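You operate a simulated robot arm through the tools that you are given. There is no shell and no other tool.

You run a simulated robot arm. Do the job below in one go: nothing can be reset, and whatever is moved stays where it is left.

TASK
Put things in order on the field table top. At the end: the brown net weight from the field table top stands where the blue drop pin stood; the clear catch cup from the field table top is on the teal lunch box; the blue drop pin from the field table top stands where the clear catch cup stood; the green felt pad stands where the brown net weight stood; the white line plug from the field table top is on the blue tin (marked "HOSE CAPS"); whatever was shut is shut again. Leave all else as you found it, and nothing knocked over. Set down upright: catch cup.

The check looks at the end state, three seconds after you hand in, the way a careful person would. Anything else that was tipped, shoved, dropped, spilled or broken makes it a failure. Lids that push on must go on centred and level and be pressed home; caps that screw on are set level and turned clockwise until they are tight.

THE ROBOT
A 6-joint arm with a two-finger parallel gripper, fixed in place. Base frame: the origin is on the floor under the middle of its stand, x ahead of it, y to its left, z up; the work surface is at about z = 78. Lengths are in cm, angles in degrees, forces in N, time in s.
With the tool pointing down near the work surface it reaches from about 26 to 68 cm from the base axis. Its first joint turns from -66.0 to 66.0 degrees. Payload 2.9 kg.
Tool frame: the origin (TCP) lies between the finger pads and is the grasp point; the fingertips stand 3 cm ahead of it; z points along the fingers, y is the line along which they close. The gripper opens to 11 cm. The fingers are 2 cm wide and 1 cm thick; the gripper's body (4.8 by 11.2 cm) begins 5.5 cm behind the TCP.
Orientation is told as [roll, pitch, yaw] about the base's x, y, z axes, in that order, counted from this pose: with the fingers straight down and closing along the base's y, the tool's x points along the base's -x, its y along +y and its z along -z.

THE INTERFACE
- The arm moves only by the tool servo_tool. Its argument "series" is a list of rows, each a list of 7 numbers: the turn, a rotation vector about the tool's x, y, z in degrees, then the shift along the tool's x, y, z in cm, then the gripper command, from -1 (fully open) to 1 (shut), values between in proportion. In form: [[rx, ry, rz, x, y, z, hand], ...]. A call has 1 to 20 rows; each row shifts and turns the commanded pose from where the row before left it, along the tool's axes as they then stand. Each row takes 0.2 s and may step no farther than 5 cm and 8.6 degrees from the row before; otherwise, or with a gripper value out of range, the whole call is refused. A pose out of reach is approached as far as the arm can. The call stops where the force on the tool passes 40 N (or 10 N more than at its start, if that is more) or the arm is blocked; 0.2 s more then pass. The fingers move at their own pace (about 10.8 cm/s each) and stop on an object; they squeeze with about 41 N. The grip force told is the motor's: it shows also when the fingers shut on nothing. Time passes only in rows, and 0.2 s behind the last, so rows that do not move let the fingers close. It gives the time, the measured TCP pose, the force on the tool (base axes), the opening and the grip force at its end, in the units of the frame above (readings bear some noise), with the torque about the TCP (base axes, N m) and any sound that the robot's microphone picked up.
- Cameras (640 x 400 px; columns grow to the right, rows downward): "scene" is fixed at [9.53, 44.92, 137.77]; the picture's right is [-0.54, -0.84, 0.00], its down [-0.57, 0.37, -0.74] and it looks along [0.62, -0.40, -0.68] (base axes); focal length 246 px, centre (320, 200). "wrist" rides on the gripper at [7.2, 1.7, -10.3] in the tool frame; the picture's right is [-0.23, 0.97, 0.00], its down [-0.76, -0.18, -0.62] and it looks along [-0.61, -0.14, 0.78] (tool axes); focal length 222 px, centre (320, 200). There is no depth. A picture from a camera that has moved, and an enlarged one, comes with that camera's place and axes in the base frame and with its lens. The place of the scene camera against the robot may be out by one fixed shift of up to 1.2 cm in any direction.
- snapshot(camera): a new picture of that camera. It takes no simulated time.
- zoom(camera, box): a new picture of the part [left, top, right, bottom] of that camera's present view, enlarged. It takes no simulated time.
- close_job(): hands the job in; it is judged then, once.

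Nothing tells you positions but the pictures and the camera data. Unless the task says otherwise, let go and move clear before handing in.

The tools are called after "Request:" by a JSON object that holds its "api" and its "payload". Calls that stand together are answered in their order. servo_tool: Moves the arm, as the interface text tells. Its arguments: {"type":"object","properties":{"series":{"type":"array","items":{"type":"array","items":{"type":"number"}}}},"required":["series"]} The other tools are called the same way: snapshot (camera) takes a picture; zoom (camera, box) takes an enlarged picture of a part of a camera's view; close_job () hands the job in.

At the start:

```text
time: 0.0
tool_pos: [42.04, -9.45, 115.66]
tool_rot: [-0.1, 0.0, 0.0]
contact_force: [0.2, 0.8, 0.0]
wrist_torque: [-0.01, 0.01, -0.01]
opening: 11.0
grasp_force: 0.1
```

scene: 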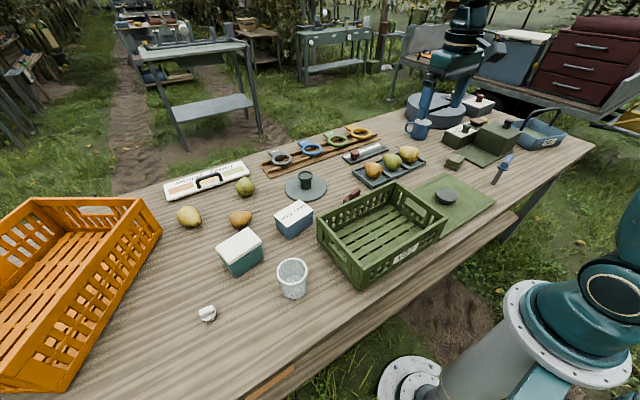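
wrist: 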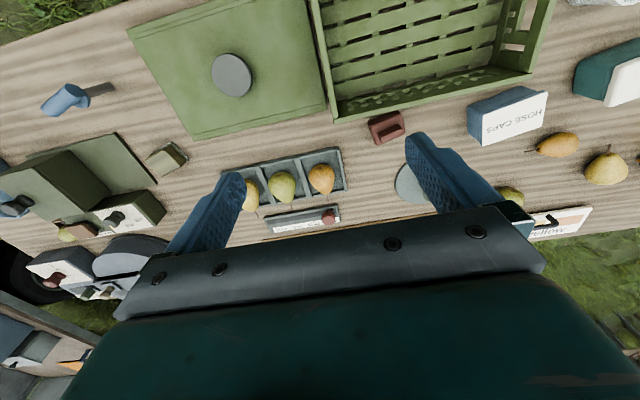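

I see a cluttered table with crates, boxes, fruit and small items. I'll look more closely before moving anything.

Request:
{"api": "zoom", "payload": {"camera": "scene", "box": [160, 150, 360, 330]}}

Request:
{"api": "zoom", "payload": {"camera": "scene", "box": [240, 110, 440, 235]}}

Request:
{"api": "zoom", "payload": {"camera": "scene", "box": [400, 80, 600, 215]}}

Request:
{"api": "zoom", "payload": {"camera": "wrist", "box": [0, 0, 320, 200]}}

Request:
{"api": "zoom", "payload": {"camera": "wrist", "box": [0, 130, 220, 310]}}

Request:
{"api": "zoom", "payload": {"camera": "wrist", "box": [320, 0, 640, 200]}}

```text
2.22 times, centred on (260, 240) of scene
camera zoom: at [9.53, 44.92, 137.77], right [-0.54, -0.84, 0.0], down [-0.57, 0.37, -0.74], along [0.62, -0.4, -0.68], focal length 547 px, centre (453, 111)
```

zoom: 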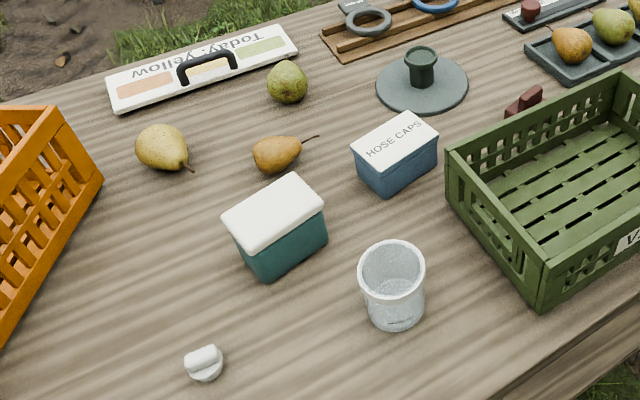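

```text
3.20 times, centred on (340, 172) of scene
camera zoom: at [9.53, 44.92, 137.77], right [-0.54, -0.84, 0.0], down [-0.57, 0.37, -0.74], along [0.62, -0.4, -0.68], focal length 788 px, centre (256, 288)
```

zoom: 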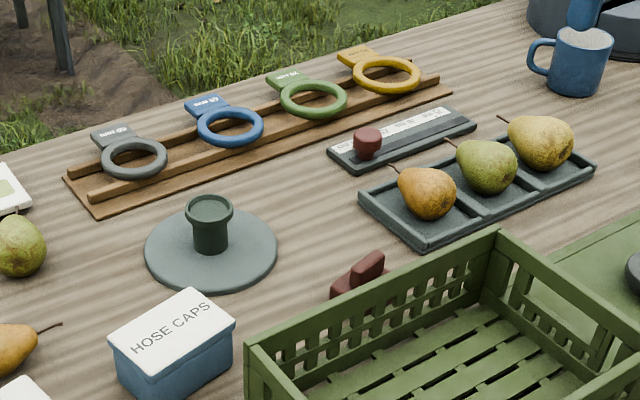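

```text
2.96 times, centred on (500, 148) of scene
camera zoom: at [9.53, 44.92, 137.77], right [-0.54, -0.84, 0.0], down [-0.57, 0.37, -0.74], along [0.62, -0.4, -0.68], focal length 729 px, centre (-213, 356)
```

zoom: 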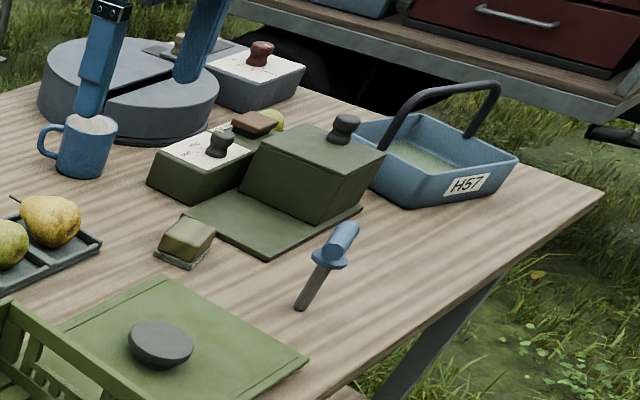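

```text
2.00 times, centred on (160, 100) of wrist
camera zoom: at [34.81, -7.75, 125.98], right [0.23, 0.97, 0.0], down [0.76, -0.18, 0.62], along [0.61, -0.14, -0.78], focal length 444 px, centre (640, 400)
```

zoom: 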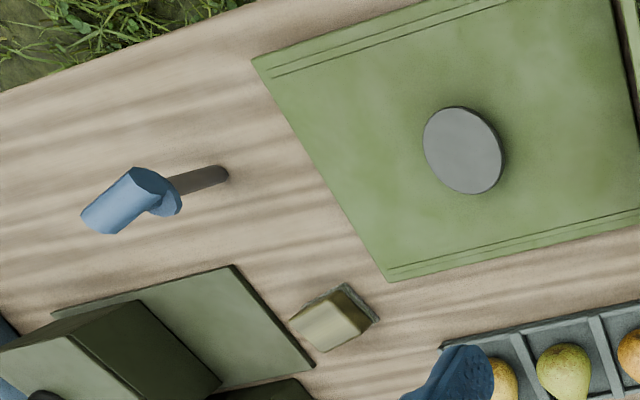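

```text
2.22 times, centred on (110, 220) of wrist
camera zoom: at [34.81, -7.75, 125.98], right [0.23, 0.97, 0.0], down [0.76, -0.18, 0.62], along [0.61, -0.14, -0.78], focal length 494 px, centre (787, 156)
```

zoom: 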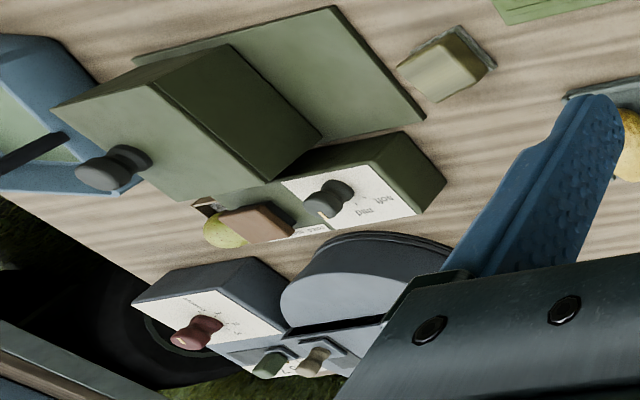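

```text
2.00 times, centred on (480, 100) of wrist
camera zoom: at [34.81, -7.75, 125.98], right [0.23, 0.97, 0.0], down [0.76, -0.18, 0.62], along [0.61, -0.14, -0.78], focal length 444 px, centre (0, 400)
```

zoom: 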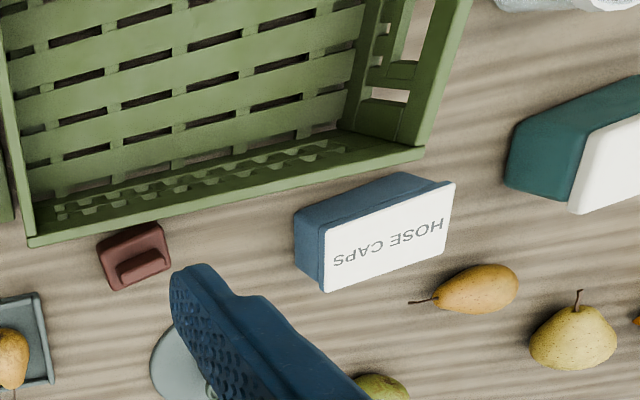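

The pin looks to stand upright at about [35, -49], the maroon-brown weight sits beside the green crate at about [55, 2], and the cup, plug and boxes are on the left. I can't tell yet which item is the felt pad, so I'll turn the wrist camera outward and look at the right side up close.

Request:
{"api": "servo_tool", "payload": {"series": [[0, 0, 8.33, 0, 0, 0, -1], [0, 0, 8.33, 0, 0, 0, -1], [0, 0, 8.33, 0, 0, 0, -1], [0, 0, 8.33, 0, 0, 0, -1], [0, 0, 8.33, 0, 0, 0, -1], [0, 0, 8.33, 0, 0, 0, -1], [0, 0, 0, -0.62, -4.35, 0, -1], [0, 0, 0, -0.62, -4.35, 0, -1], [0, 0, 0, -0.62, -4.35, 0, -1], [0, 0, 0, -0.62, -4.35, 0, -1], [0, 0, 0, -0.62, -4.35, 0, -1], [0, 0, 0, -0.62, -4.35, 0, -1], [0, 0, 0, 0, 0, 3, -1], [0, 0, 0, 0, 0, 3, -1], [0, 0, 0, 0, 0, 0, -1]]}}

Request:
{"api": "snapshot", "payload": {"camera": "wrist"}}

Request:
{"api": "snapshot", "payload": {"camera": "scene"}}

```text
time: 3.2
tool_pos: [24.44, -29.11, 109.58]
tool_rot: [0.0, 0.1, -50.0]
contact_force: [0.1, 0.3, 0.0]
wrist_torque: [-0.01, -0.01, 0.0]
opening: 11.0
grasp_force: 0.0
```

```text
taken
camera wrist: at [21.05, -22.61, 119.9], right [0.89, 0.45, 0.0], down [0.35, -0.7, 0.62], along [0.28, -0.56, -0.78], focal length 222 px, centre (320, 200)
```

wrist: 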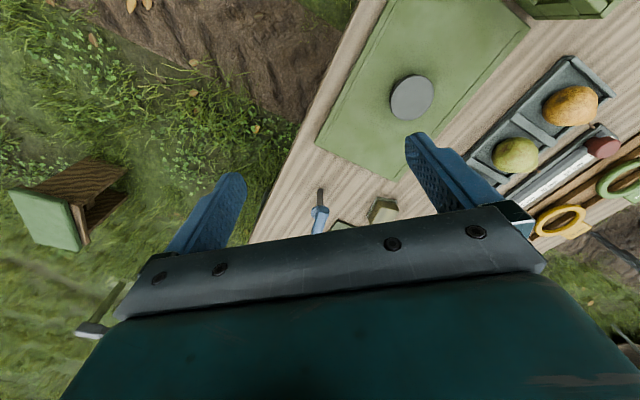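

```text
taken
```

scene: 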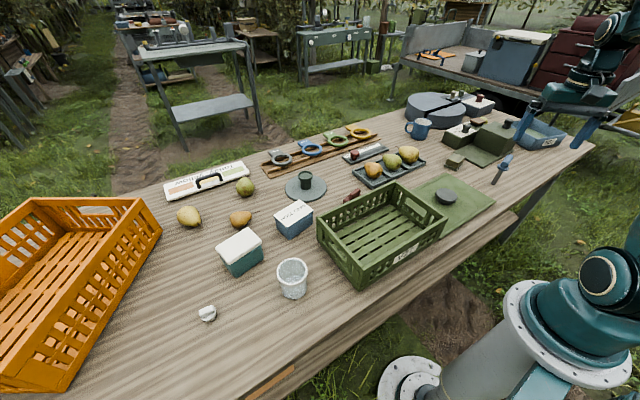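

The pin and the olive objects are half hidden behind the gripper in this view. I'll move outward at the same height to see them between the fingers.

Request:
{"api": "servo_tool", "payload": {"series": [[0, 0, 0, -4, 0, 0, -1], [0, 0, 0, -4, 0, 0, -1], [0, 0, 0, -4, 0, 0, -1], [0, 0, 0, 0, 0, 0, -1]]}}

Request:
{"api": "snapshot", "payload": {"camera": "wrist"}}

Request:
{"api": "zoom", "payload": {"camera": "wrist", "box": [220, 20, 480, 220]}}

Request:
{"api": "zoom", "payload": {"camera": "scene", "box": [430, 100, 560, 200]}}

```text
time: 4.2
tool_pos: [32.37, -38.19, 109.65]
tool_rot: [-0.1, 0.0, -50.0]
contact_force: [-0.2, 0.3, 0.9]
wrist_torque: [0.03, -0.01, 0.0]
opening: 11.0
grasp_force: 0.0
```

```text
taken
camera wrist: at [28.92, -31.61, 119.96], right [0.89, 0.45, 0.0], down [0.35, -0.7, 0.62], along [0.28, -0.56, -0.78], focal length 222 px, centre (320, 200)
```

wrist: 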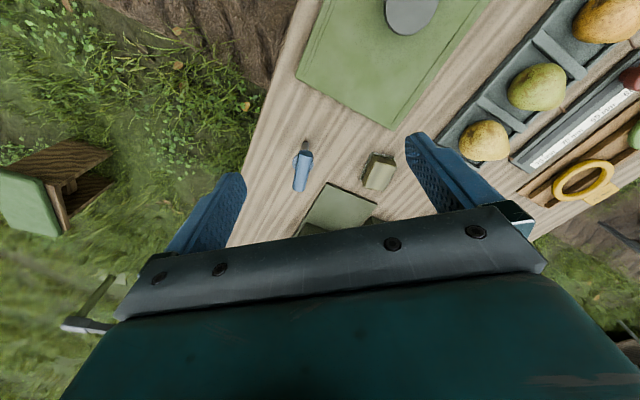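

```text
2.00 times, centred on (350, 120) of wrist
camera zoom: at [28.92, -31.61, 119.96], right [0.89, 0.45, 0.0], down [0.35, -0.7, 0.62], along [0.28, -0.56, -0.78], focal length 444 px, centre (260, 360)
```

zoom: 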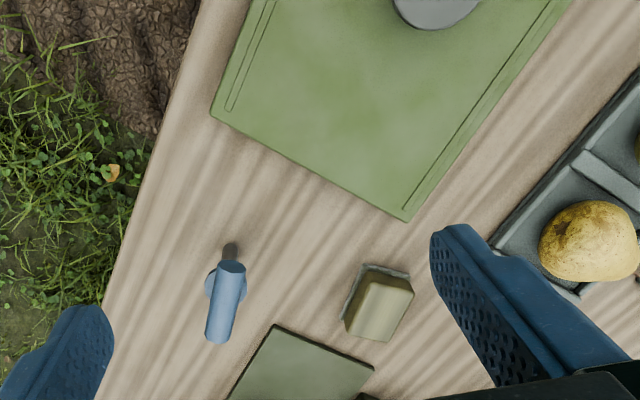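

```text
4.00 times, centred on (495, 150) of scene
camera zoom: at [9.53, 44.92, 137.77], right [-0.54, -0.84, 0.0], down [-0.57, 0.37, -0.74], along [0.62, -0.4, -0.68], focal length 985 px, centre (-380, 400)
```

zoom: 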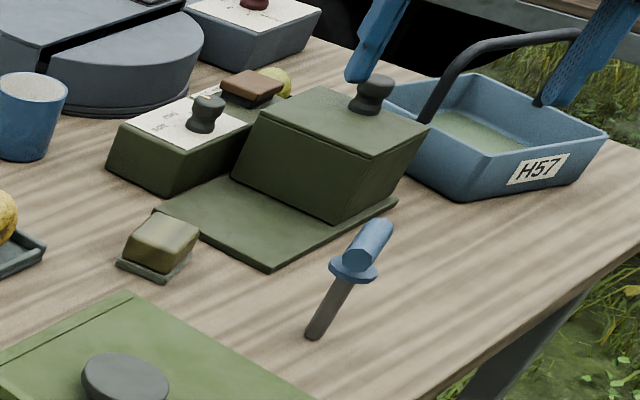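

Request:
{"api": "zoom", "payload": {"camera": "wrist", "box": [280, 125, 350, 200]}}

Request:
{"api": "zoom", "payload": {"camera": "scene", "box": [480, 140, 530, 190]}}

Request:
{"api": "zoom", "payload": {"camera": "scene", "box": [440, 110, 500, 175]}}

Request:
{"api": "zoom", "payload": {"camera": "scene", "box": [335, 180, 375, 210]}}

Request:
{"api": "zoom", "payload": {"camera": "scene", "box": [180, 290, 240, 330]}}

Request:
{"api": "zoom", "payload": {"camera": "scene", "box": [440, 80, 510, 135]}}

```text
5.33 times, centred on (315, 162) of wrist
camera zoom: at [28.92, -31.61, 119.96], right [0.89, 0.45, 0.0], down [0.35, -0.7, 0.62], along [0.28, -0.56, -0.78], focal length 1185 px, centre (347, 400)
```

zoom: 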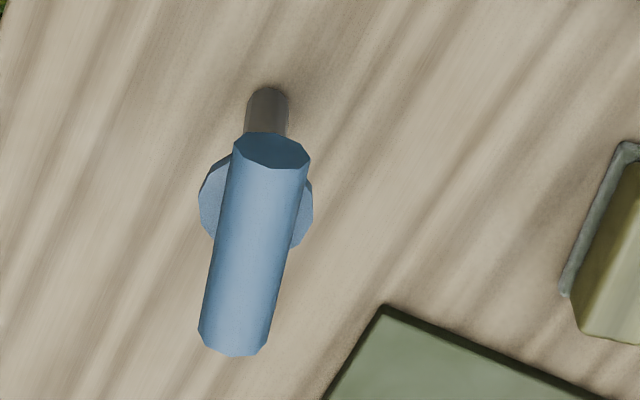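

```text
8.00 times, centred on (505, 165) of scene
camera zoom: at [9.53, 44.92, 137.77], right [-0.54, -0.84, 0.0], down [-0.57, 0.37, -0.74], along [0.62, -0.4, -0.68], focal length 1969 px, centre (-1160, 480)
```

zoom: 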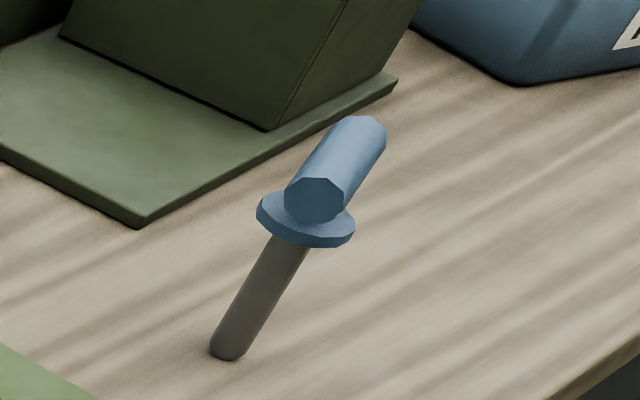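

```text
6.15 times, centred on (470, 142) of scene
camera zoom: at [9.53, 44.92, 137.77], right [-0.54, -0.84, 0.0], down [-0.57, 0.37, -0.74], along [0.62, -0.4, -0.68], focal length 1515 px, centre (-603, 554)
```

zoom: 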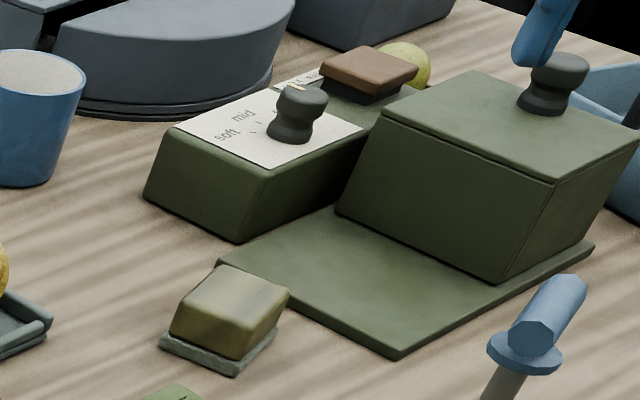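

```text
13.33 times, centred on (355, 195) of scene
camera zoom: at [9.53, 44.92, 137.77], right [-0.54, -0.84, 0.0], down [-0.57, 0.37, -0.74], along [0.62, -0.4, -0.68], focal length 3282 px, centre (-147, 267)
```

zoom: 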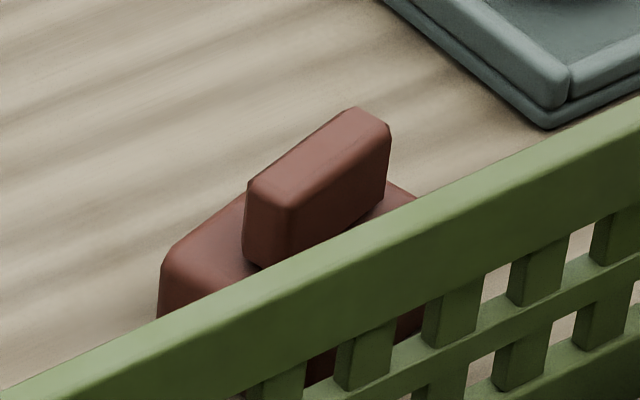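

```text
10.00 times, centred on (210, 310) of scene
camera zoom: at [9.53, 44.92, 137.77], right [-0.54, -0.84, 0.0], down [-0.57, 0.37, -0.74], along [0.62, -0.4, -0.68], focal length 2462 px, centre (1420, -900)
```

zoom: 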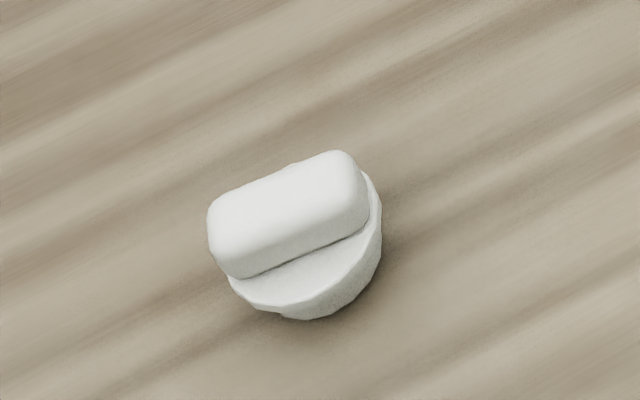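

```text
7.27 times, centred on (475, 108) of scene
camera zoom: at [9.53, 44.92, 137.77], right [-0.54, -0.84, 0.0], down [-0.57, 0.37, -0.74], along [0.62, -0.4, -0.68], focal length 1790 px, centre (-807, 873)
```

zoom: 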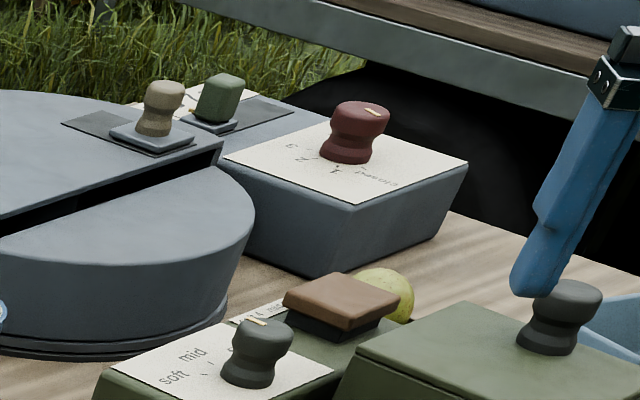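

Request:
{"api": "zoom", "payload": {"camera": "scene", "box": [380, 160, 510, 250]}}

Request:
{"api": "zoom", "payload": {"camera": "wrist", "box": [280, 0, 500, 140]}}

Request:
{"api": "zoom", "payload": {"camera": "scene", "box": [270, 160, 350, 220]}}

Request:
{"api": "zoom", "payload": {"camera": "scene", "box": [210, 215, 330, 305]}}

Request:
{"api": "zoom", "payload": {"camera": "scene", "box": [260, 120, 400, 200]}}

Request:
{"api": "zoom", "payload": {"camera": "scene", "box": [0, 180, 170, 395]}}

```text
4.44 times, centred on (445, 205) of scene
camera zoom: at [9.53, 44.92, 137.77], right [-0.54, -0.84, 0.0], down [-0.57, 0.37, -0.74], along [0.62, -0.4, -0.68], focal length 1094 px, centre (-236, 178)
```

zoom: 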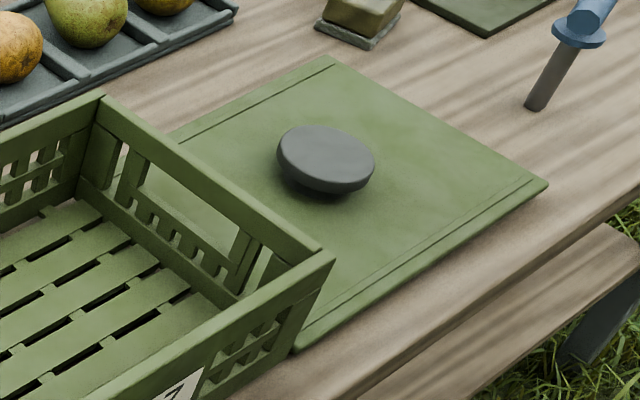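

```text
2.86 times, centred on (390, 70) of wrist
camera zoom: at [28.92, -31.61, 119.96], right [0.89, 0.45, 0.0], down [0.35, -0.7, 0.62], along [0.28, -0.56, -0.78], focal length 635 px, centre (120, 571)
```

zoom: 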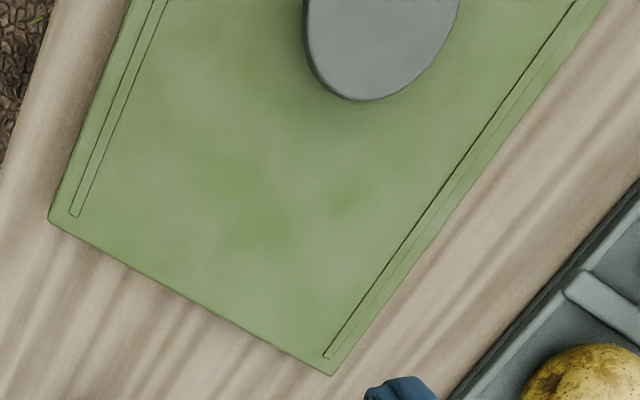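

```text
6.67 times, centred on (310, 190) of scene
camera zoom: at [9.53, 44.92, 137.77], right [-0.54, -0.84, 0.0], down [-0.57, 0.37, -0.74], along [0.62, -0.4, -0.68], focal length 1641 px, centre (387, 267)
```

zoom: 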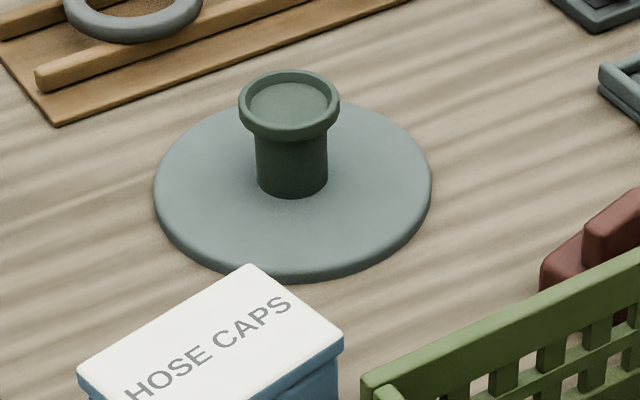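

```text
4.44 times, centred on (270, 260) of scene
camera zoom: at [9.53, 44.92, 137.77], right [-0.54, -0.84, 0.0], down [-0.57, 0.37, -0.74], along [0.62, -0.4, -0.68], focal length 1094 px, centre (542, -67)
```

zoom: 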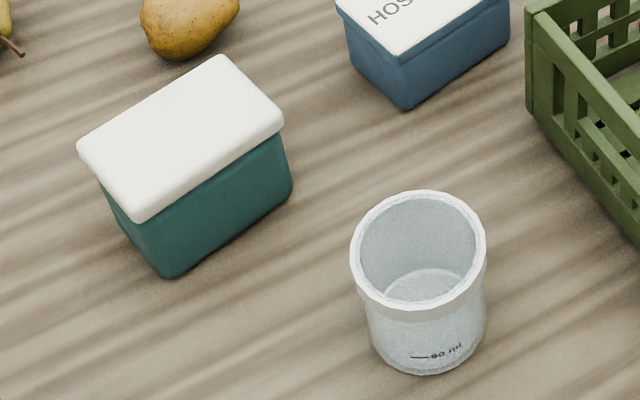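

```text
4.57 times, centred on (330, 160) of scene
camera zoom: at [9.53, 44.92, 137.77], right [-0.54, -0.84, 0.0], down [-0.57, 0.37, -0.74], along [0.62, -0.4, -0.68], focal length 1125 px, centre (274, 383)
```

zoom: 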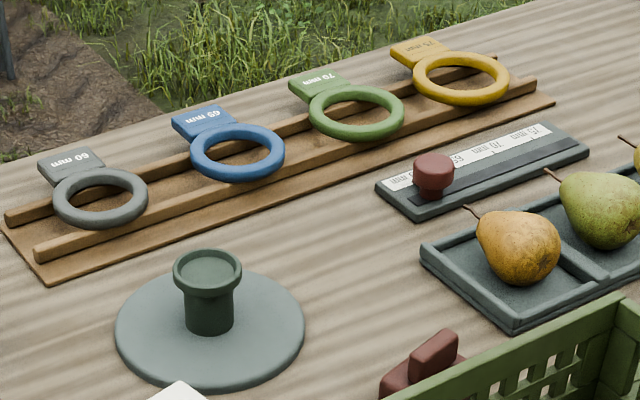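

```text
1.86 times, centred on (85, 288) of scene
camera zoom: at [9.53, 44.92, 137.77], right [-0.54, -0.84, 0.0], down [-0.57, 0.37, -0.74], along [0.62, -0.4, -0.68], focal length 458 px, centre (757, 37)
```

zoom: 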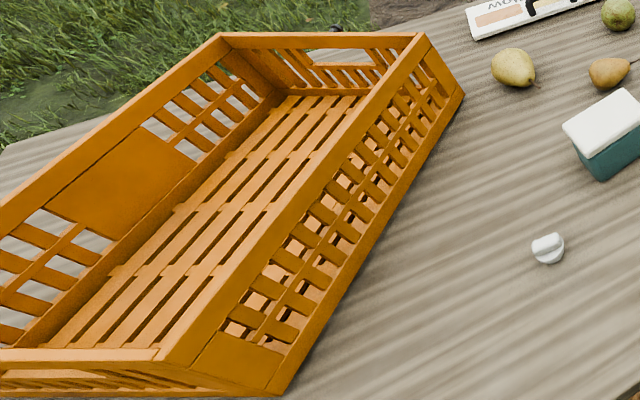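

Request:
{"api": "zoom", "payload": {"camera": "wrist", "box": [350, 140, 410, 200]}}

Request:
{"api": "zoom", "payload": {"camera": "scene", "box": [440, 145, 475, 175]}}

Request:
{"api": "zoom", "payload": {"camera": "scene", "box": [430, 180, 480, 215]}}

```text
6.67 times, centred on (380, 170) of wrist
camera zoom: at [28.92, -31.61, 119.96], right [0.89, 0.45, 0.0], down [0.35, -0.7, 0.62], along [0.28, -0.56, -0.78], focal length 1481 px, centre (-80, 400)
```

zoom: 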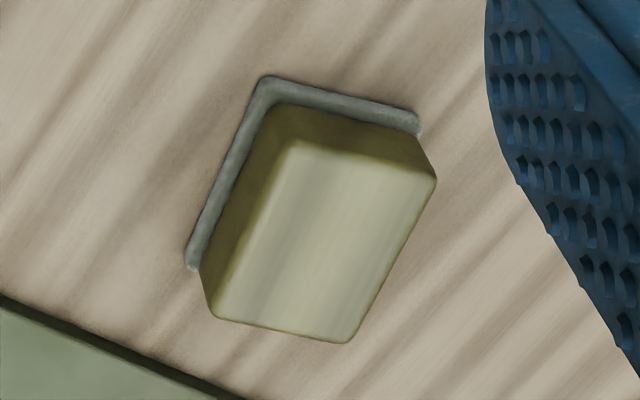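

```text
13.33 times, centred on (458, 160) of scene
camera zoom: at [9.53, 44.92, 137.77], right [-0.54, -0.84, 0.0], down [-0.57, 0.37, -0.74], along [0.62, -0.4, -0.68], focal length 3282 px, centre (-1513, 733)
```

zoom: 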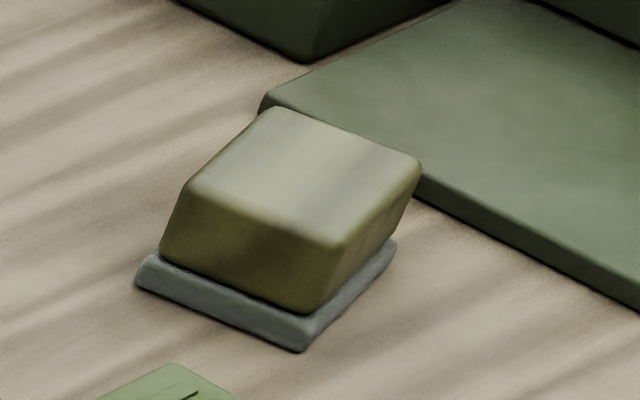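

```text
11.43 times, centred on (455, 198) of scene
camera zoom: at [9.53, 44.92, 137.77], right [-0.54, -0.84, 0.0], down [-0.57, 0.37, -0.74], along [0.62, -0.4, -0.68], focal length 2813 px, centre (-1223, 229)
```

zoom: 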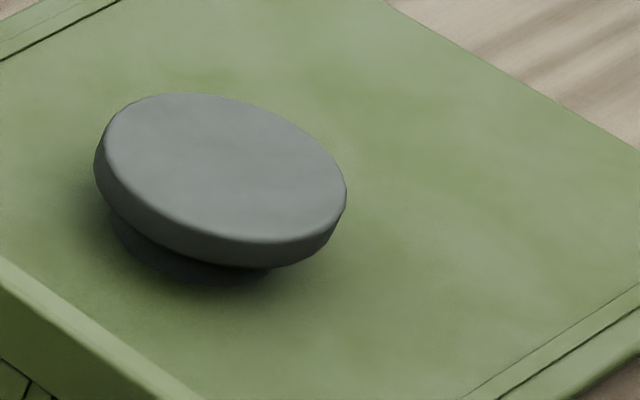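

The pad isn't plainly in view on the right, and the lunch box or tin may hold it. I'll swing over to the left side at safe height and survey there.

Request:
{"api": "servo_tool", "payload": {"series": [[0, 0, 0, 3.54, 2.97, -0.4, -1], [0, 0, 0, 3.54, 2.97, -0.4, -1], [0, 0, 0, 3.54, 2.97, -0.4, -1], [0, 0, 0, 3.54, 2.97, -0.4, -1], [0, 0, 0, 3.54, 2.97, -0.4, -1], [0, 0, 0, 3.54, 2.97, -0.4, -1], [0, 0, 0, 3.54, 2.97, -0.4, -1], [0, 0, 0, 3.54, 2.97, -0.4, -1], [0, 0, 0, 3.54, 2.97, -0.4, -1], [0, 0, 0, 3.54, 2.97, -0.4, -1], [0, 0, 0, 3.54, 2.97, -0.4, -1], [0, 0, 0, 3.54, 2.97, -0.4, -1], [0, 0, 0, 3.54, 2.97, -0.4, -1], [0, 0, 0, 3.54, 2.97, -0.4, -1]]}}

Request:
{"api": "servo_tool", "payload": {"series": [[0, 0, -8.18, 0, 0, 0, -1], [0, 0, -8.18, 0, 0, 0, -1], [0, 0, -8.18, 0, 0, 0, -1], [0, 0, -8.18, 0, 0, 0, -1], [0, 0, -8.18, 0, 0, 0, -1], [0, 0, -8.18, 0, 0, 0, -1], [0, 0, -8.18, 0, 0, 0, -1], [0, 0, -8.18, 0, 0, 0, -1], [0, 0, -8.18, 0, 0, 0, -1], [0, 0, -8.18, 0, 0, 0, -1], [0, 0, -8.18, 0, 0, 0, -1], [0, 0, 0, 0, 0, 0, -1]]}}

Request:
{"api": "snapshot", "payload": {"camera": "wrist"}}

Request:
{"api": "zoom", "payload": {"camera": "wrist", "box": [320, 0, 640, 200]}}

Request:
{"api": "zoom", "payload": {"camera": "wrist", "box": [0, 0, 320, 200]}}

```text
time: 7.2
tool_pos: [32.21, 26.34, 115.2]
tool_rot: [0.0, 0.0, -50.0]
contact_force: [-0.2, 0.0, -0.2]
wrist_torque: [0.02, 0.01, 0.02]
opening: 11.02
grasp_force: 0.1
```

```text
time: 9.8
tool_pos: [32.3, 26.42, 115.24]
tool_rot: [0.0, 0.0, 40.2]
contact_force: [0.3, 0.0, -0.3]
wrist_torque: [-0.01, 0.01, 0.01]
opening: 11.01
grasp_force: 0.1
```

```text
taken
camera wrist: at [25.55, 23.03, 125.57], right [-0.45, 0.89, 0.0], down [0.7, 0.35, 0.62], along [0.56, 0.28, -0.78], focal length 222 px, centre (320, 200)
```

wrist: 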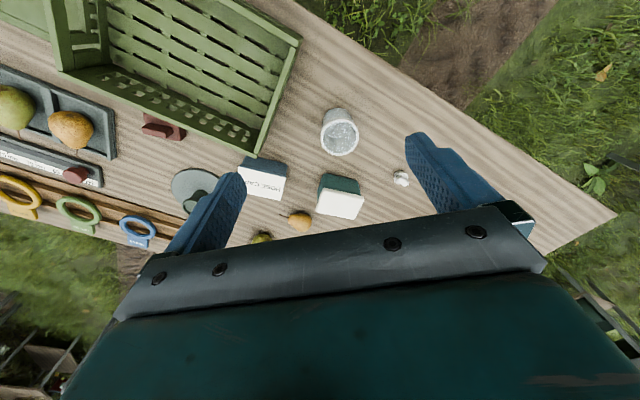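

```text
2.00 times, centred on (480, 100) of wrist
camera zoom: at [25.55, 23.03, 125.57], right [-0.45, 0.89, 0.0], down [0.7, 0.35, 0.62], along [0.56, 0.28, -0.78], focal length 444 px, centre (0, 400)
```

zoom: 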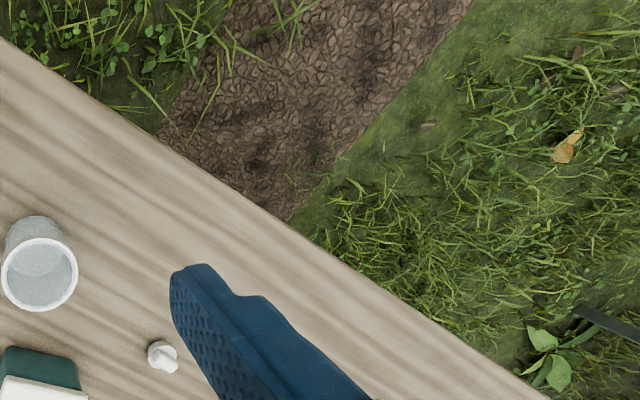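

```text
2.00 times, centred on (160, 100) of wrist
camera zoom: at [25.55, 23.03, 125.57], right [-0.45, 0.89, 0.0], down [0.7, 0.35, 0.62], along [0.56, 0.28, -0.78], focal length 444 px, centre (640, 400)
```

zoom: 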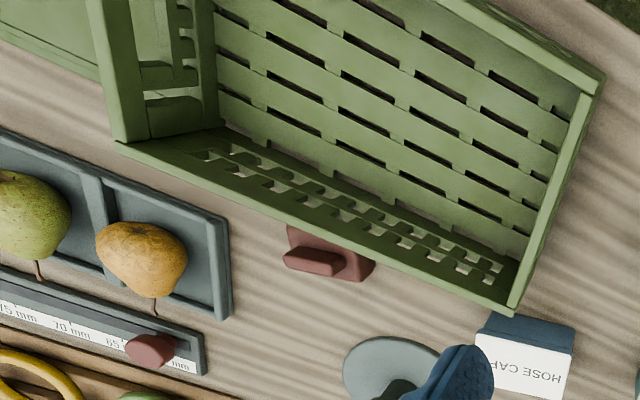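

Nothing green is loose on the left, so the pad is most likely inside the lunch box or the tin. I estimate the lunch box at about [52.6, 42], the tin at [57, 24], the cup at [38, 34] and the plug at [43, 55]. I'll move closer over the boxes to measure them.

Request:
{"api": "servo_tool", "payload": {"series": [[0, 0, 0, -4, 0, 2.2, -1], [0, 0, 0, -4, 0, 2.2, -1], [0, 0, 0, -4, 0, 2.2, -1], [0, 0, 0, -2, 0, 2.2, -1], [0, 0, 0, 0, 0, 0, -1]]}}

Request:
{"api": "snapshot", "payload": {"camera": "wrist"}}

Request:
{"api": "zoom", "payload": {"camera": "wrist", "box": [210, 20, 430, 220]}}

```text
time: 11.0
tool_pos: [42.89, 35.53, 106.37]
tool_rot: [0.0, 0.0, 39.9]
contact_force: [0.0, 0.3, -0.3]
wrist_torque: [0.01, -0.01, -0.01]
opening: 10.99
grasp_force: 0.0
```

```text
taken
camera wrist: at [36.22, 32.18, 116.68], right [-0.45, 0.89, 0.0], down [0.7, 0.35, 0.62], along [0.56, 0.28, -0.78], focal length 222 px, centre (320, 200)
```

wrist: 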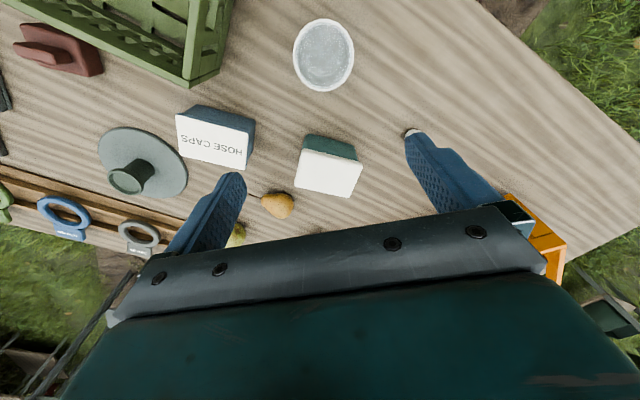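

```text
2.00 times, centred on (320, 120) of wrist
camera zoom: at [36.22, 32.18, 116.68], right [-0.45, 0.89, 0.0], down [0.7, 0.35, 0.62], along [0.56, 0.28, -0.78], focal length 444 px, centre (320, 360)
```

zoom: 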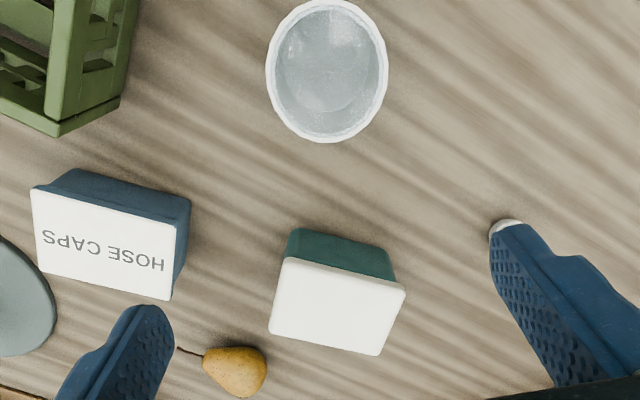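

Request:
{"api": "zoom", "payload": {"camera": "wrist", "box": [280, 120, 380, 210]}}

Request:
{"api": "zoom", "payload": {"camera": "wrist", "box": [165, 90, 265, 180]}}

Request:
{"api": "zoom", "payload": {"camera": "scene", "box": [210, 220, 270, 280]}}

Request:
{"api": "zoom", "payload": {"camera": "scene", "box": [270, 190, 325, 245]}}

Request:
{"api": "zoom", "payload": {"camera": "scene", "box": [265, 245, 325, 305]}}

```text
4.44 times, centred on (330, 165) of wrist
camera zoom: at [36.22, 32.18, 116.68], right [-0.45, 0.89, 0.0], down [0.7, 0.35, 0.62], along [0.56, 0.28, -0.78], focal length 987 px, centre (276, 356)
```

zoom: 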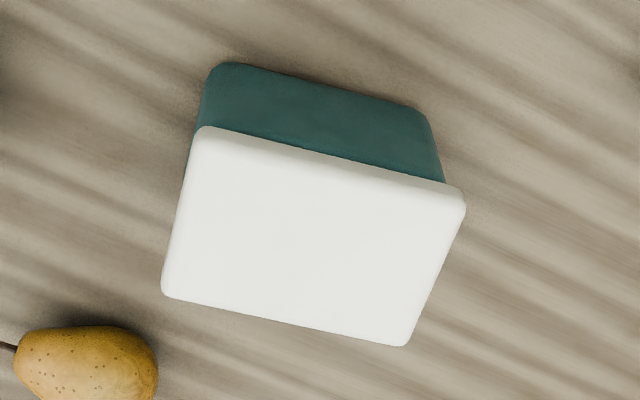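

```text
4.44 times, centred on (215, 135) of wrist
camera zoom: at [36.22, 32.18, 116.68], right [-0.45, 0.89, 0.0], down [0.7, 0.35, 0.62], along [0.56, 0.28, -0.78], focal length 987 px, centre (787, 489)
```

zoom: 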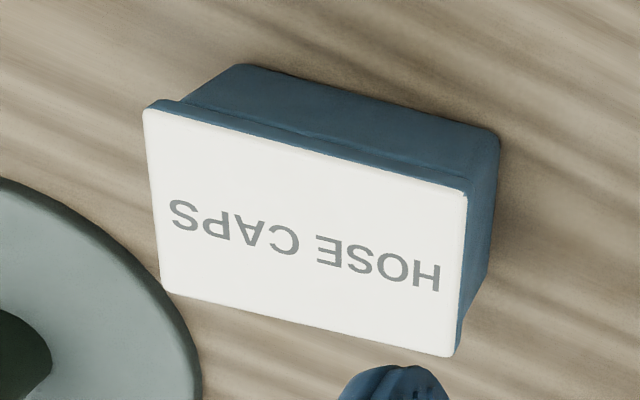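

```text
6.67 times, centred on (240, 250) of scene
camera zoom: at [9.53, 44.93, 137.77], right [-0.54, -0.84, 0.0], down [-0.57, 0.37, -0.74], along [0.62, -0.4, -0.68], focal length 1641 px, centre (853, -133)
```

zoom: 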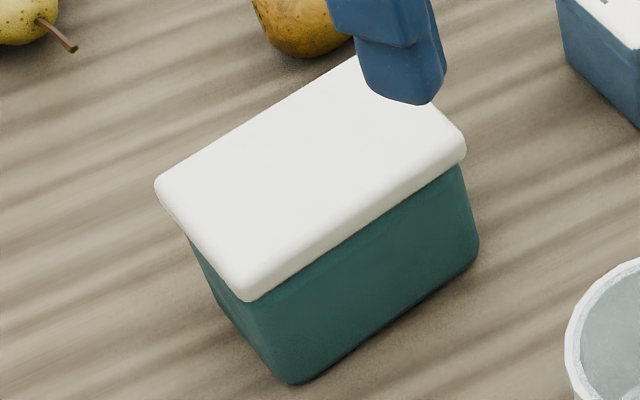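

```text
7.27 times, centred on (298, 218) of scene
camera zoom: at [9.53, 44.93, 137.77], right [-0.54, -0.84, 0.0], down [-0.57, 0.37, -0.74], along [0.62, -0.4, -0.68], focal length 1790 px, centre (484, 73)
```

zoom: 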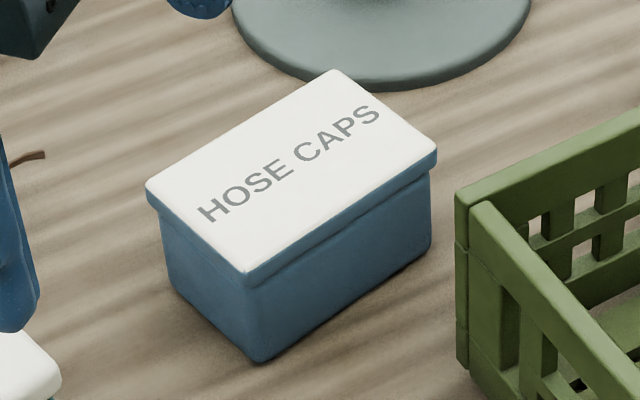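

```text
6.67 times, centred on (295, 275) of scene
camera zoom: at [9.53, 44.93, 137.77], right [-0.54, -0.84, 0.0], down [-0.57, 0.37, -0.74], along [0.62, -0.4, -0.68], focal length 1641 px, centre (487, -300)
```

zoom: 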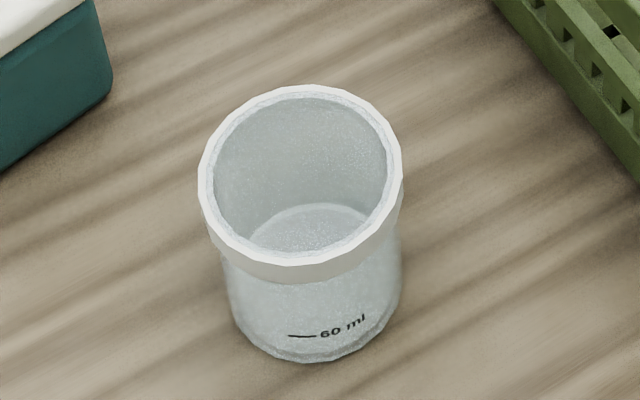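

Both boxes have push-on lids. The tin says "HOSE CAPS", so the unmarked lunch box is the likelier place for the pad. I'll line up above its lid, which sits at about [53, 42] and is turned about 12°, and refine my estimate there.

Request:
{"api": "servo_tool", "payload": {"series": [[0, 0, 6.975, 0, 0, 0, -1], [0, 0, 6.975, 0, 0, 0, -1], [0, 0, 6.975, 0, 0, 0, -1], [0, 0, 6.975, 0, 0, 0, -1], [0, 0, 0, -2.8, 1.07, 1.6, -1], [0, 0, 0, -2.8, 1.07, 1.6, -1], [0, 0, 0, -2.8, 1.07, 1.6, -1], [0, 0, 0, -2.8, 1.07, 1.6, -1], [0, 0, 0, 0, 0, 0, -1]]}}

Request:
{"api": "snapshot", "payload": {"camera": "wrist"}}

Request:
{"api": "zoom", "payload": {"camera": "wrist", "box": [220, 40, 420, 220]}}

Request:
{"api": "snapshot", "payload": {"camera": "scene"}}

```text
time: 13.0
tool_pos: [52.27, 41.29, 100.41]
tool_rot: [0.0, 0.1, 12.0]
contact_force: [-1.1, -0.8, 0.8]
wrist_torque: [0.01, -0.01, 0.02]
opening: 11.02
grasp_force: 0.0
out of reach, approached as far as the arm can: row 8
```

```text
taken
camera wrist: at [44.8, 41.45, 110.81], right [0.02, 1.0, 0.0], down [0.78, -0.01, 0.62], along [0.62, -0.01, -0.78], focal length 222 px, centre (320, 200)
```

wrist: 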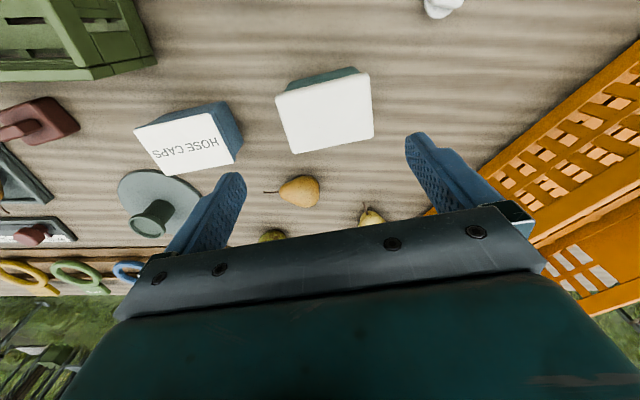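

```text
2.22 times, centred on (320, 130) of wrist
camera zoom: at [44.8, 41.45, 110.81], right [0.02, 1.0, 0.0], down [0.78, -0.01, 0.62], along [0.62, -0.01, -0.78], focal length 494 px, centre (320, 356)
```

zoom: 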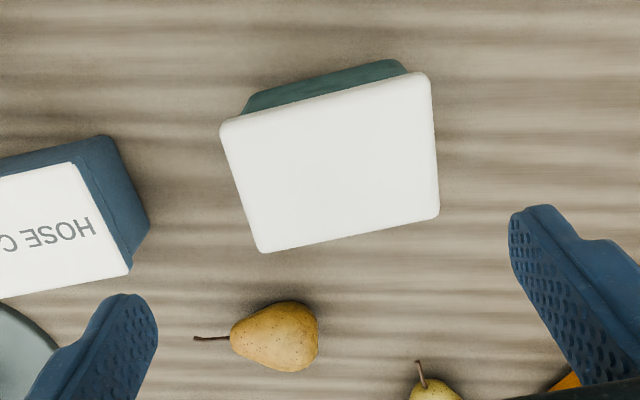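

```text
taken
```

scene: 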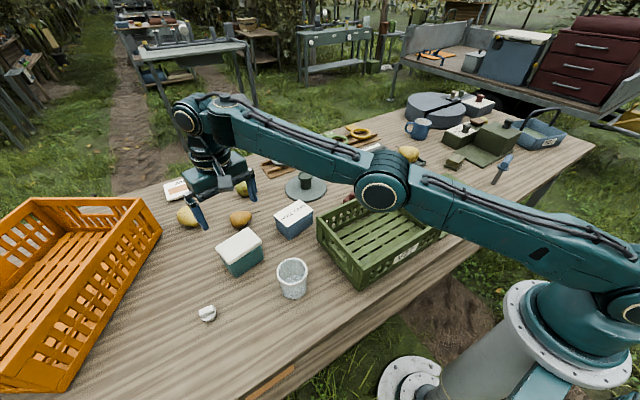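

The lid centre works out to about [53.1, 42.1], with its top near z 85.6, measuring 10 x 7 and turned about 11°. I'll turn the tool so the fingers close across the 7 cm side and check the alignment again.

Request:
{"api": "servo_tool", "payload": {"series": [[0, 0, -8.1, 0, 0, 0, -1], [0, 0, -8.1, 0, 0, 0, -1], [0, 0, -8.1, 0, 0, 0, -1], [0, 0, -8.1, 0, 0, 0, -1], [0, 0, -8.1, 0, 0, 0, -1], [0, 0, -8.1, 0, 0, 0, -1], [0, 0, -8.1, 0, 0, 0, -1], [0, 0, -8.1, 0, 0, 0, -1], [0, 0, -8.1, 0, 0, 0, -1], [0, 0, -8.1, 0, 0, 0, -1], [0, 0, -8.1, 0, 0, 0, -1], [0, 0, 0, 0, 0, 3, -1], [0, 0, 0, 0, 0, 3, -1], [0, 0, 0, 0, 0, 0, -1]]}}

Request:
{"api": "snapshot", "payload": {"camera": "wrist"}}

Request:
{"api": "zoom", "payload": {"camera": "wrist", "box": [220, 40, 420, 220]}}

Request:
{"api": "zoom", "payload": {"camera": "scene", "box": [160, 160, 300, 290]}}

```text
time: 16.0
tool_pos: [52.3, 41.48, 94.58]
tool_rot: [-0.1, 0.0, 101.2]
contact_force: [-0.4, 0.1, -0.5]
wrist_torque: [0.0, 0.02, -0.02]
opening: 11.02
grasp_force: 0.0
```

```text
taken
camera wrist: at [51.98, 34.06, 104.91], right [-1.0, 0.03, 0.0], down [0.03, 0.78, 0.62], along [0.02, 0.62, -0.78], focal length 222 px, centre (320, 200)
```

wrist: 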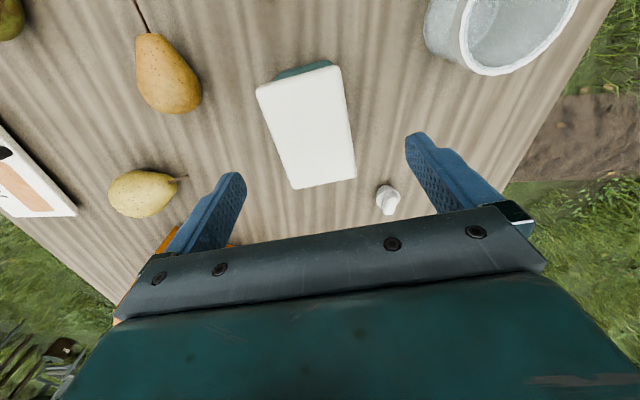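

```text
2.22 times, centred on (320, 130) of wrist
camera zoom: at [51.98, 34.06, 104.91], right [-1.0, 0.03, 0.0], down [0.03, 0.78, 0.62], along [0.02, 0.62, -0.78], focal length 494 px, centre (320, 356)
```

zoom: 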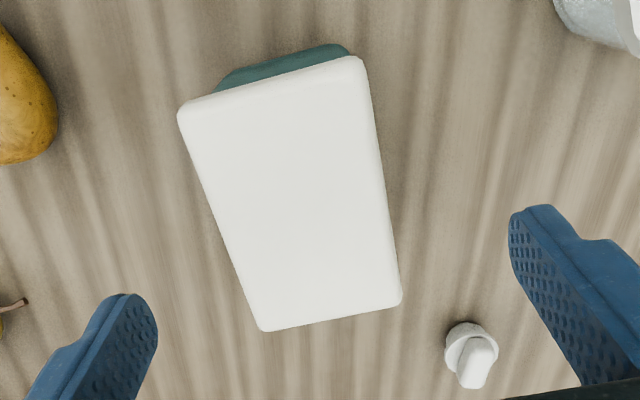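

```text
3.08 times, centred on (230, 225) of scene
camera zoom: at [9.53, 44.92, 137.77], right [-0.54, -0.84, 0.0], down [-0.57, 0.37, -0.74], along [0.62, -0.4, -0.68], focal length 758 px, centre (597, 123)
```

zoom: 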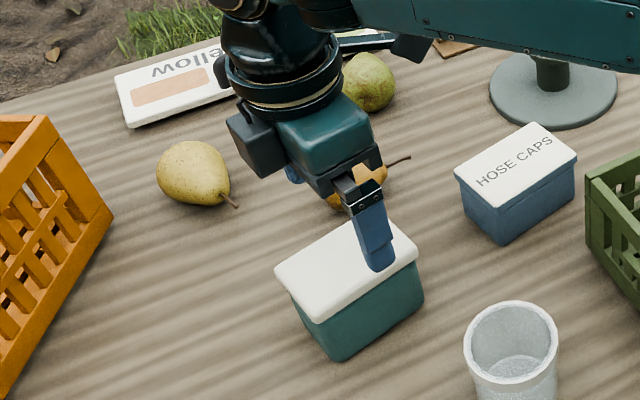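

The lid centre is confirmed at about [53.0, 42.2], with the box turned about 12°. I'll descend partway with a small correction and check the reach.

Request:
{"api": "servo_tool", "payload": {"series": [[0, 0, -0.6, -0.3, -0.4, 1.5, -1], [0, 0, 0, -0.27, -0.43, 1.5, -1], [0, 0, 0, 0, 0, 1.5, -1], [0, 0, 0, 0, 0, 0, -1]]}}

Request:
{"api": "zoom", "payload": {"camera": "wrist", "box": [200, 20, 440, 220]}}

```text
time: 17.0
tool_pos: [52.85, 42.25, 90.07]
tool_rot: [0.0, 0.0, 101.8]
contact_force: [0.0, -0.3, 0.4]
wrist_torque: [0.02, 0.01, -0.02]
opening: 11.0
grasp_force: 0.0
```

```text
2.00 times, centred on (320, 120) of wrist
camera zoom: at [52.71, 34.79, 100.39], right [-1.0, 0.02, 0.0], down [0.02, 0.78, 0.62], along [0.01, 0.62, -0.78], focal length 444 px, centre (320, 360)
```

zoom: 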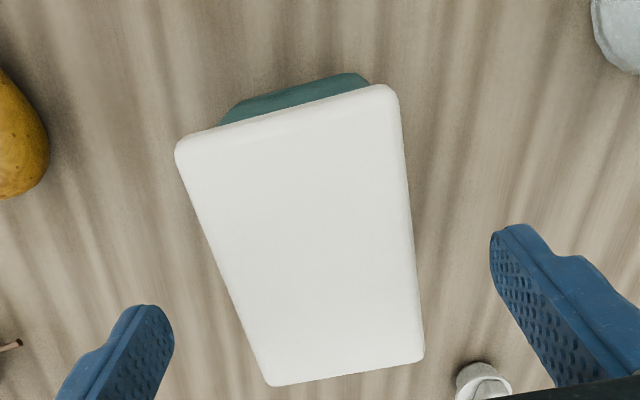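

The alignment looks good. I'll descend to lid height and close on it.

Request:
{"api": "servo_tool", "payload": {"series": [[0, 0, 0, -0.15, 0, 1.4, -1], [0, 0, 0, 0, 0, 1.4, -1], [0, 0, 0, 0, 0, 1.4, -1], [0, 0, 0, 0, 0, 1.2, -1], [0, 0, 0, 0, 0, 0, -1]]}}

Request:
{"api": "zoom", "payload": {"camera": "wrist", "box": [160, 20, 480, 240]}}

Request:
{"api": "zoom", "payload": {"camera": "scene", "box": [180, 180, 300, 290]}}

```text
time: 18.2
tool_pos: [52.74, 42.31, 84.61]
tool_rot: [0.0, 0.0, 101.8]
contact_force: [0.3, -0.2, 0.3]
wrist_torque: [0.0, -0.02, 0.01]
opening: 11.01
grasp_force: 0.1
```

```text
1.82 times, centred on (320, 130) of wrist
camera zoom: at [52.56, 34.9, 94.92], right [-1.0, 0.02, 0.0], down [0.02, 0.78, 0.62], along [0.01, 0.62, -0.78], focal length 404 px, centre (320, 327)
```

zoom: 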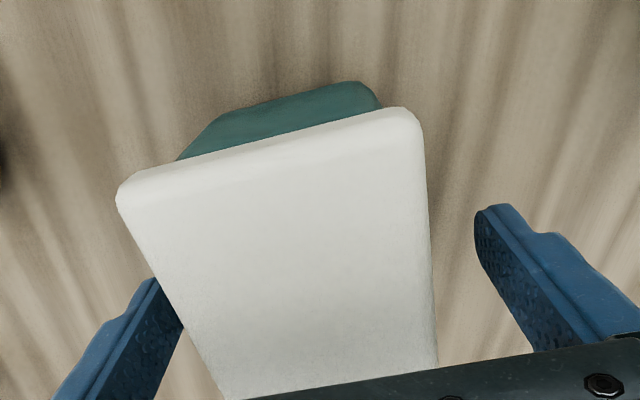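

```text
3.64 times, centred on (240, 235) of scene
camera zoom: at [9.53, 44.92, 137.77], right [-0.54, -0.84, 0.0], down [-0.57, 0.37, -0.74], along [0.62, -0.4, -0.68], focal length 895 px, centre (611, 73)
```

zoom: 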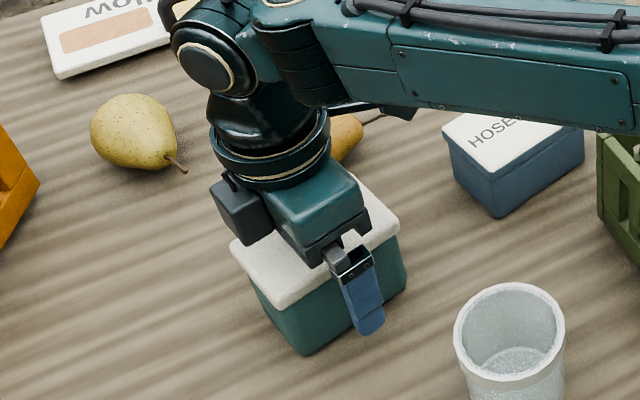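

Request:
{"api": "servo_tool", "payload": {"series": [[0, 0, 0, 0, -0.2, 0, -1], [0, 0, 0, 0, 0, 0, -0.38], [0, 0, 0, 0, 0, 0, -0.38]]}}

Request:
{"api": "zoom", "payload": {"camera": "wrist", "box": [160, 20, 480, 240]}}

```text
time: 19.0
tool_pos: [52.89, 42.19, 84.65]
tool_rot: [0.1, 0.1, 101.8]
contact_force: [0.5, -0.8, -1.1]
wrist_torque: [0.01, -0.01, -0.02]
opening: 7.57
grasp_force: 0.0
```

```text
1.82 times, centred on (320, 130) of wrist
camera zoom: at [52.76, 34.93, 94.95], right [-1.0, 0.02, 0.0], down [0.02, 0.78, 0.62], along [0.01, 0.62, -0.78], focal length 404 px, centre (320, 327)
```

zoom: 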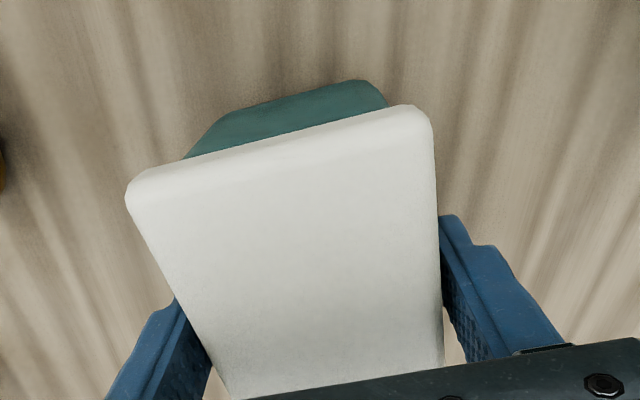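

Both fingers sit close to the lid sides with even gaps. I'll close fully and pull up gently.

Request:
{"api": "servo_tool", "payload": {"series": [[0, 0, 0, 0, 0, 0, -0.2], [0, 0, 0, 0, 0, 0, 1], [0, 0, 0, 0, 0, 0, 1], [0, 0, 0, 0, 0, -0.2, 1], [0, 0, 0, 0, 0, -0.2, 1]]}}

Request:
{"api": "zoom", "payload": {"camera": "wrist", "box": [160, 20, 480, 240]}}

Request:
{"api": "zoom", "payload": {"camera": "scene", "box": [180, 180, 300, 290]}}

```text
time: 20.2
tool_pos: [53.05, 42.33, 85.05]
tool_rot: [0.0, 0.1, 101.8]
contact_force: [-0.8, -0.6, -3.5]
wrist_torque: [0.05, -0.01, -0.01]
opening: 6.75
grasp_force: 41.5
```

```text
1.82 times, centred on (320, 130) of wrist
camera zoom: at [52.76, 34.91, 95.38], right [-1.0, 0.02, 0.0], down [0.02, 0.78, 0.62], along [0.01, 0.62, -0.78], focal length 404 px, centre (320, 327)
```

zoom: 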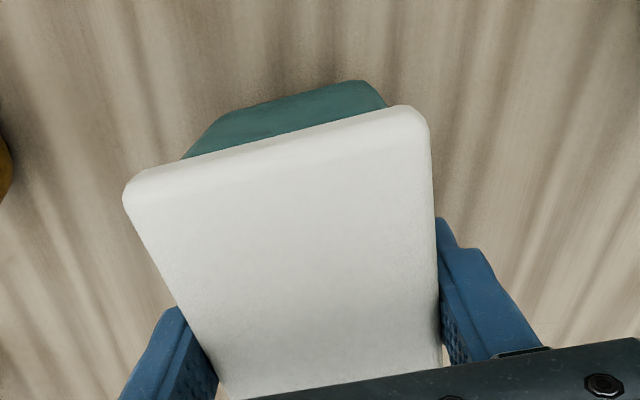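

```text
3.64 times, centred on (240, 235) of scene
camera zoom: at [9.53, 44.93, 137.77], right [-0.54, -0.84, 0.0], down [-0.57, 0.37, -0.74], along [0.62, -0.4, -0.68], focal length 895 px, centre (611, 73)
```

zoom: 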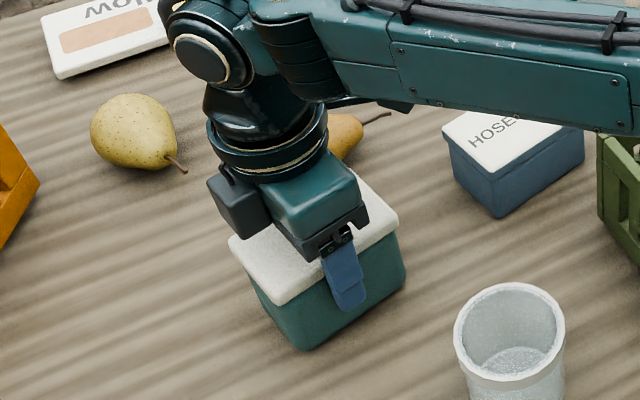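

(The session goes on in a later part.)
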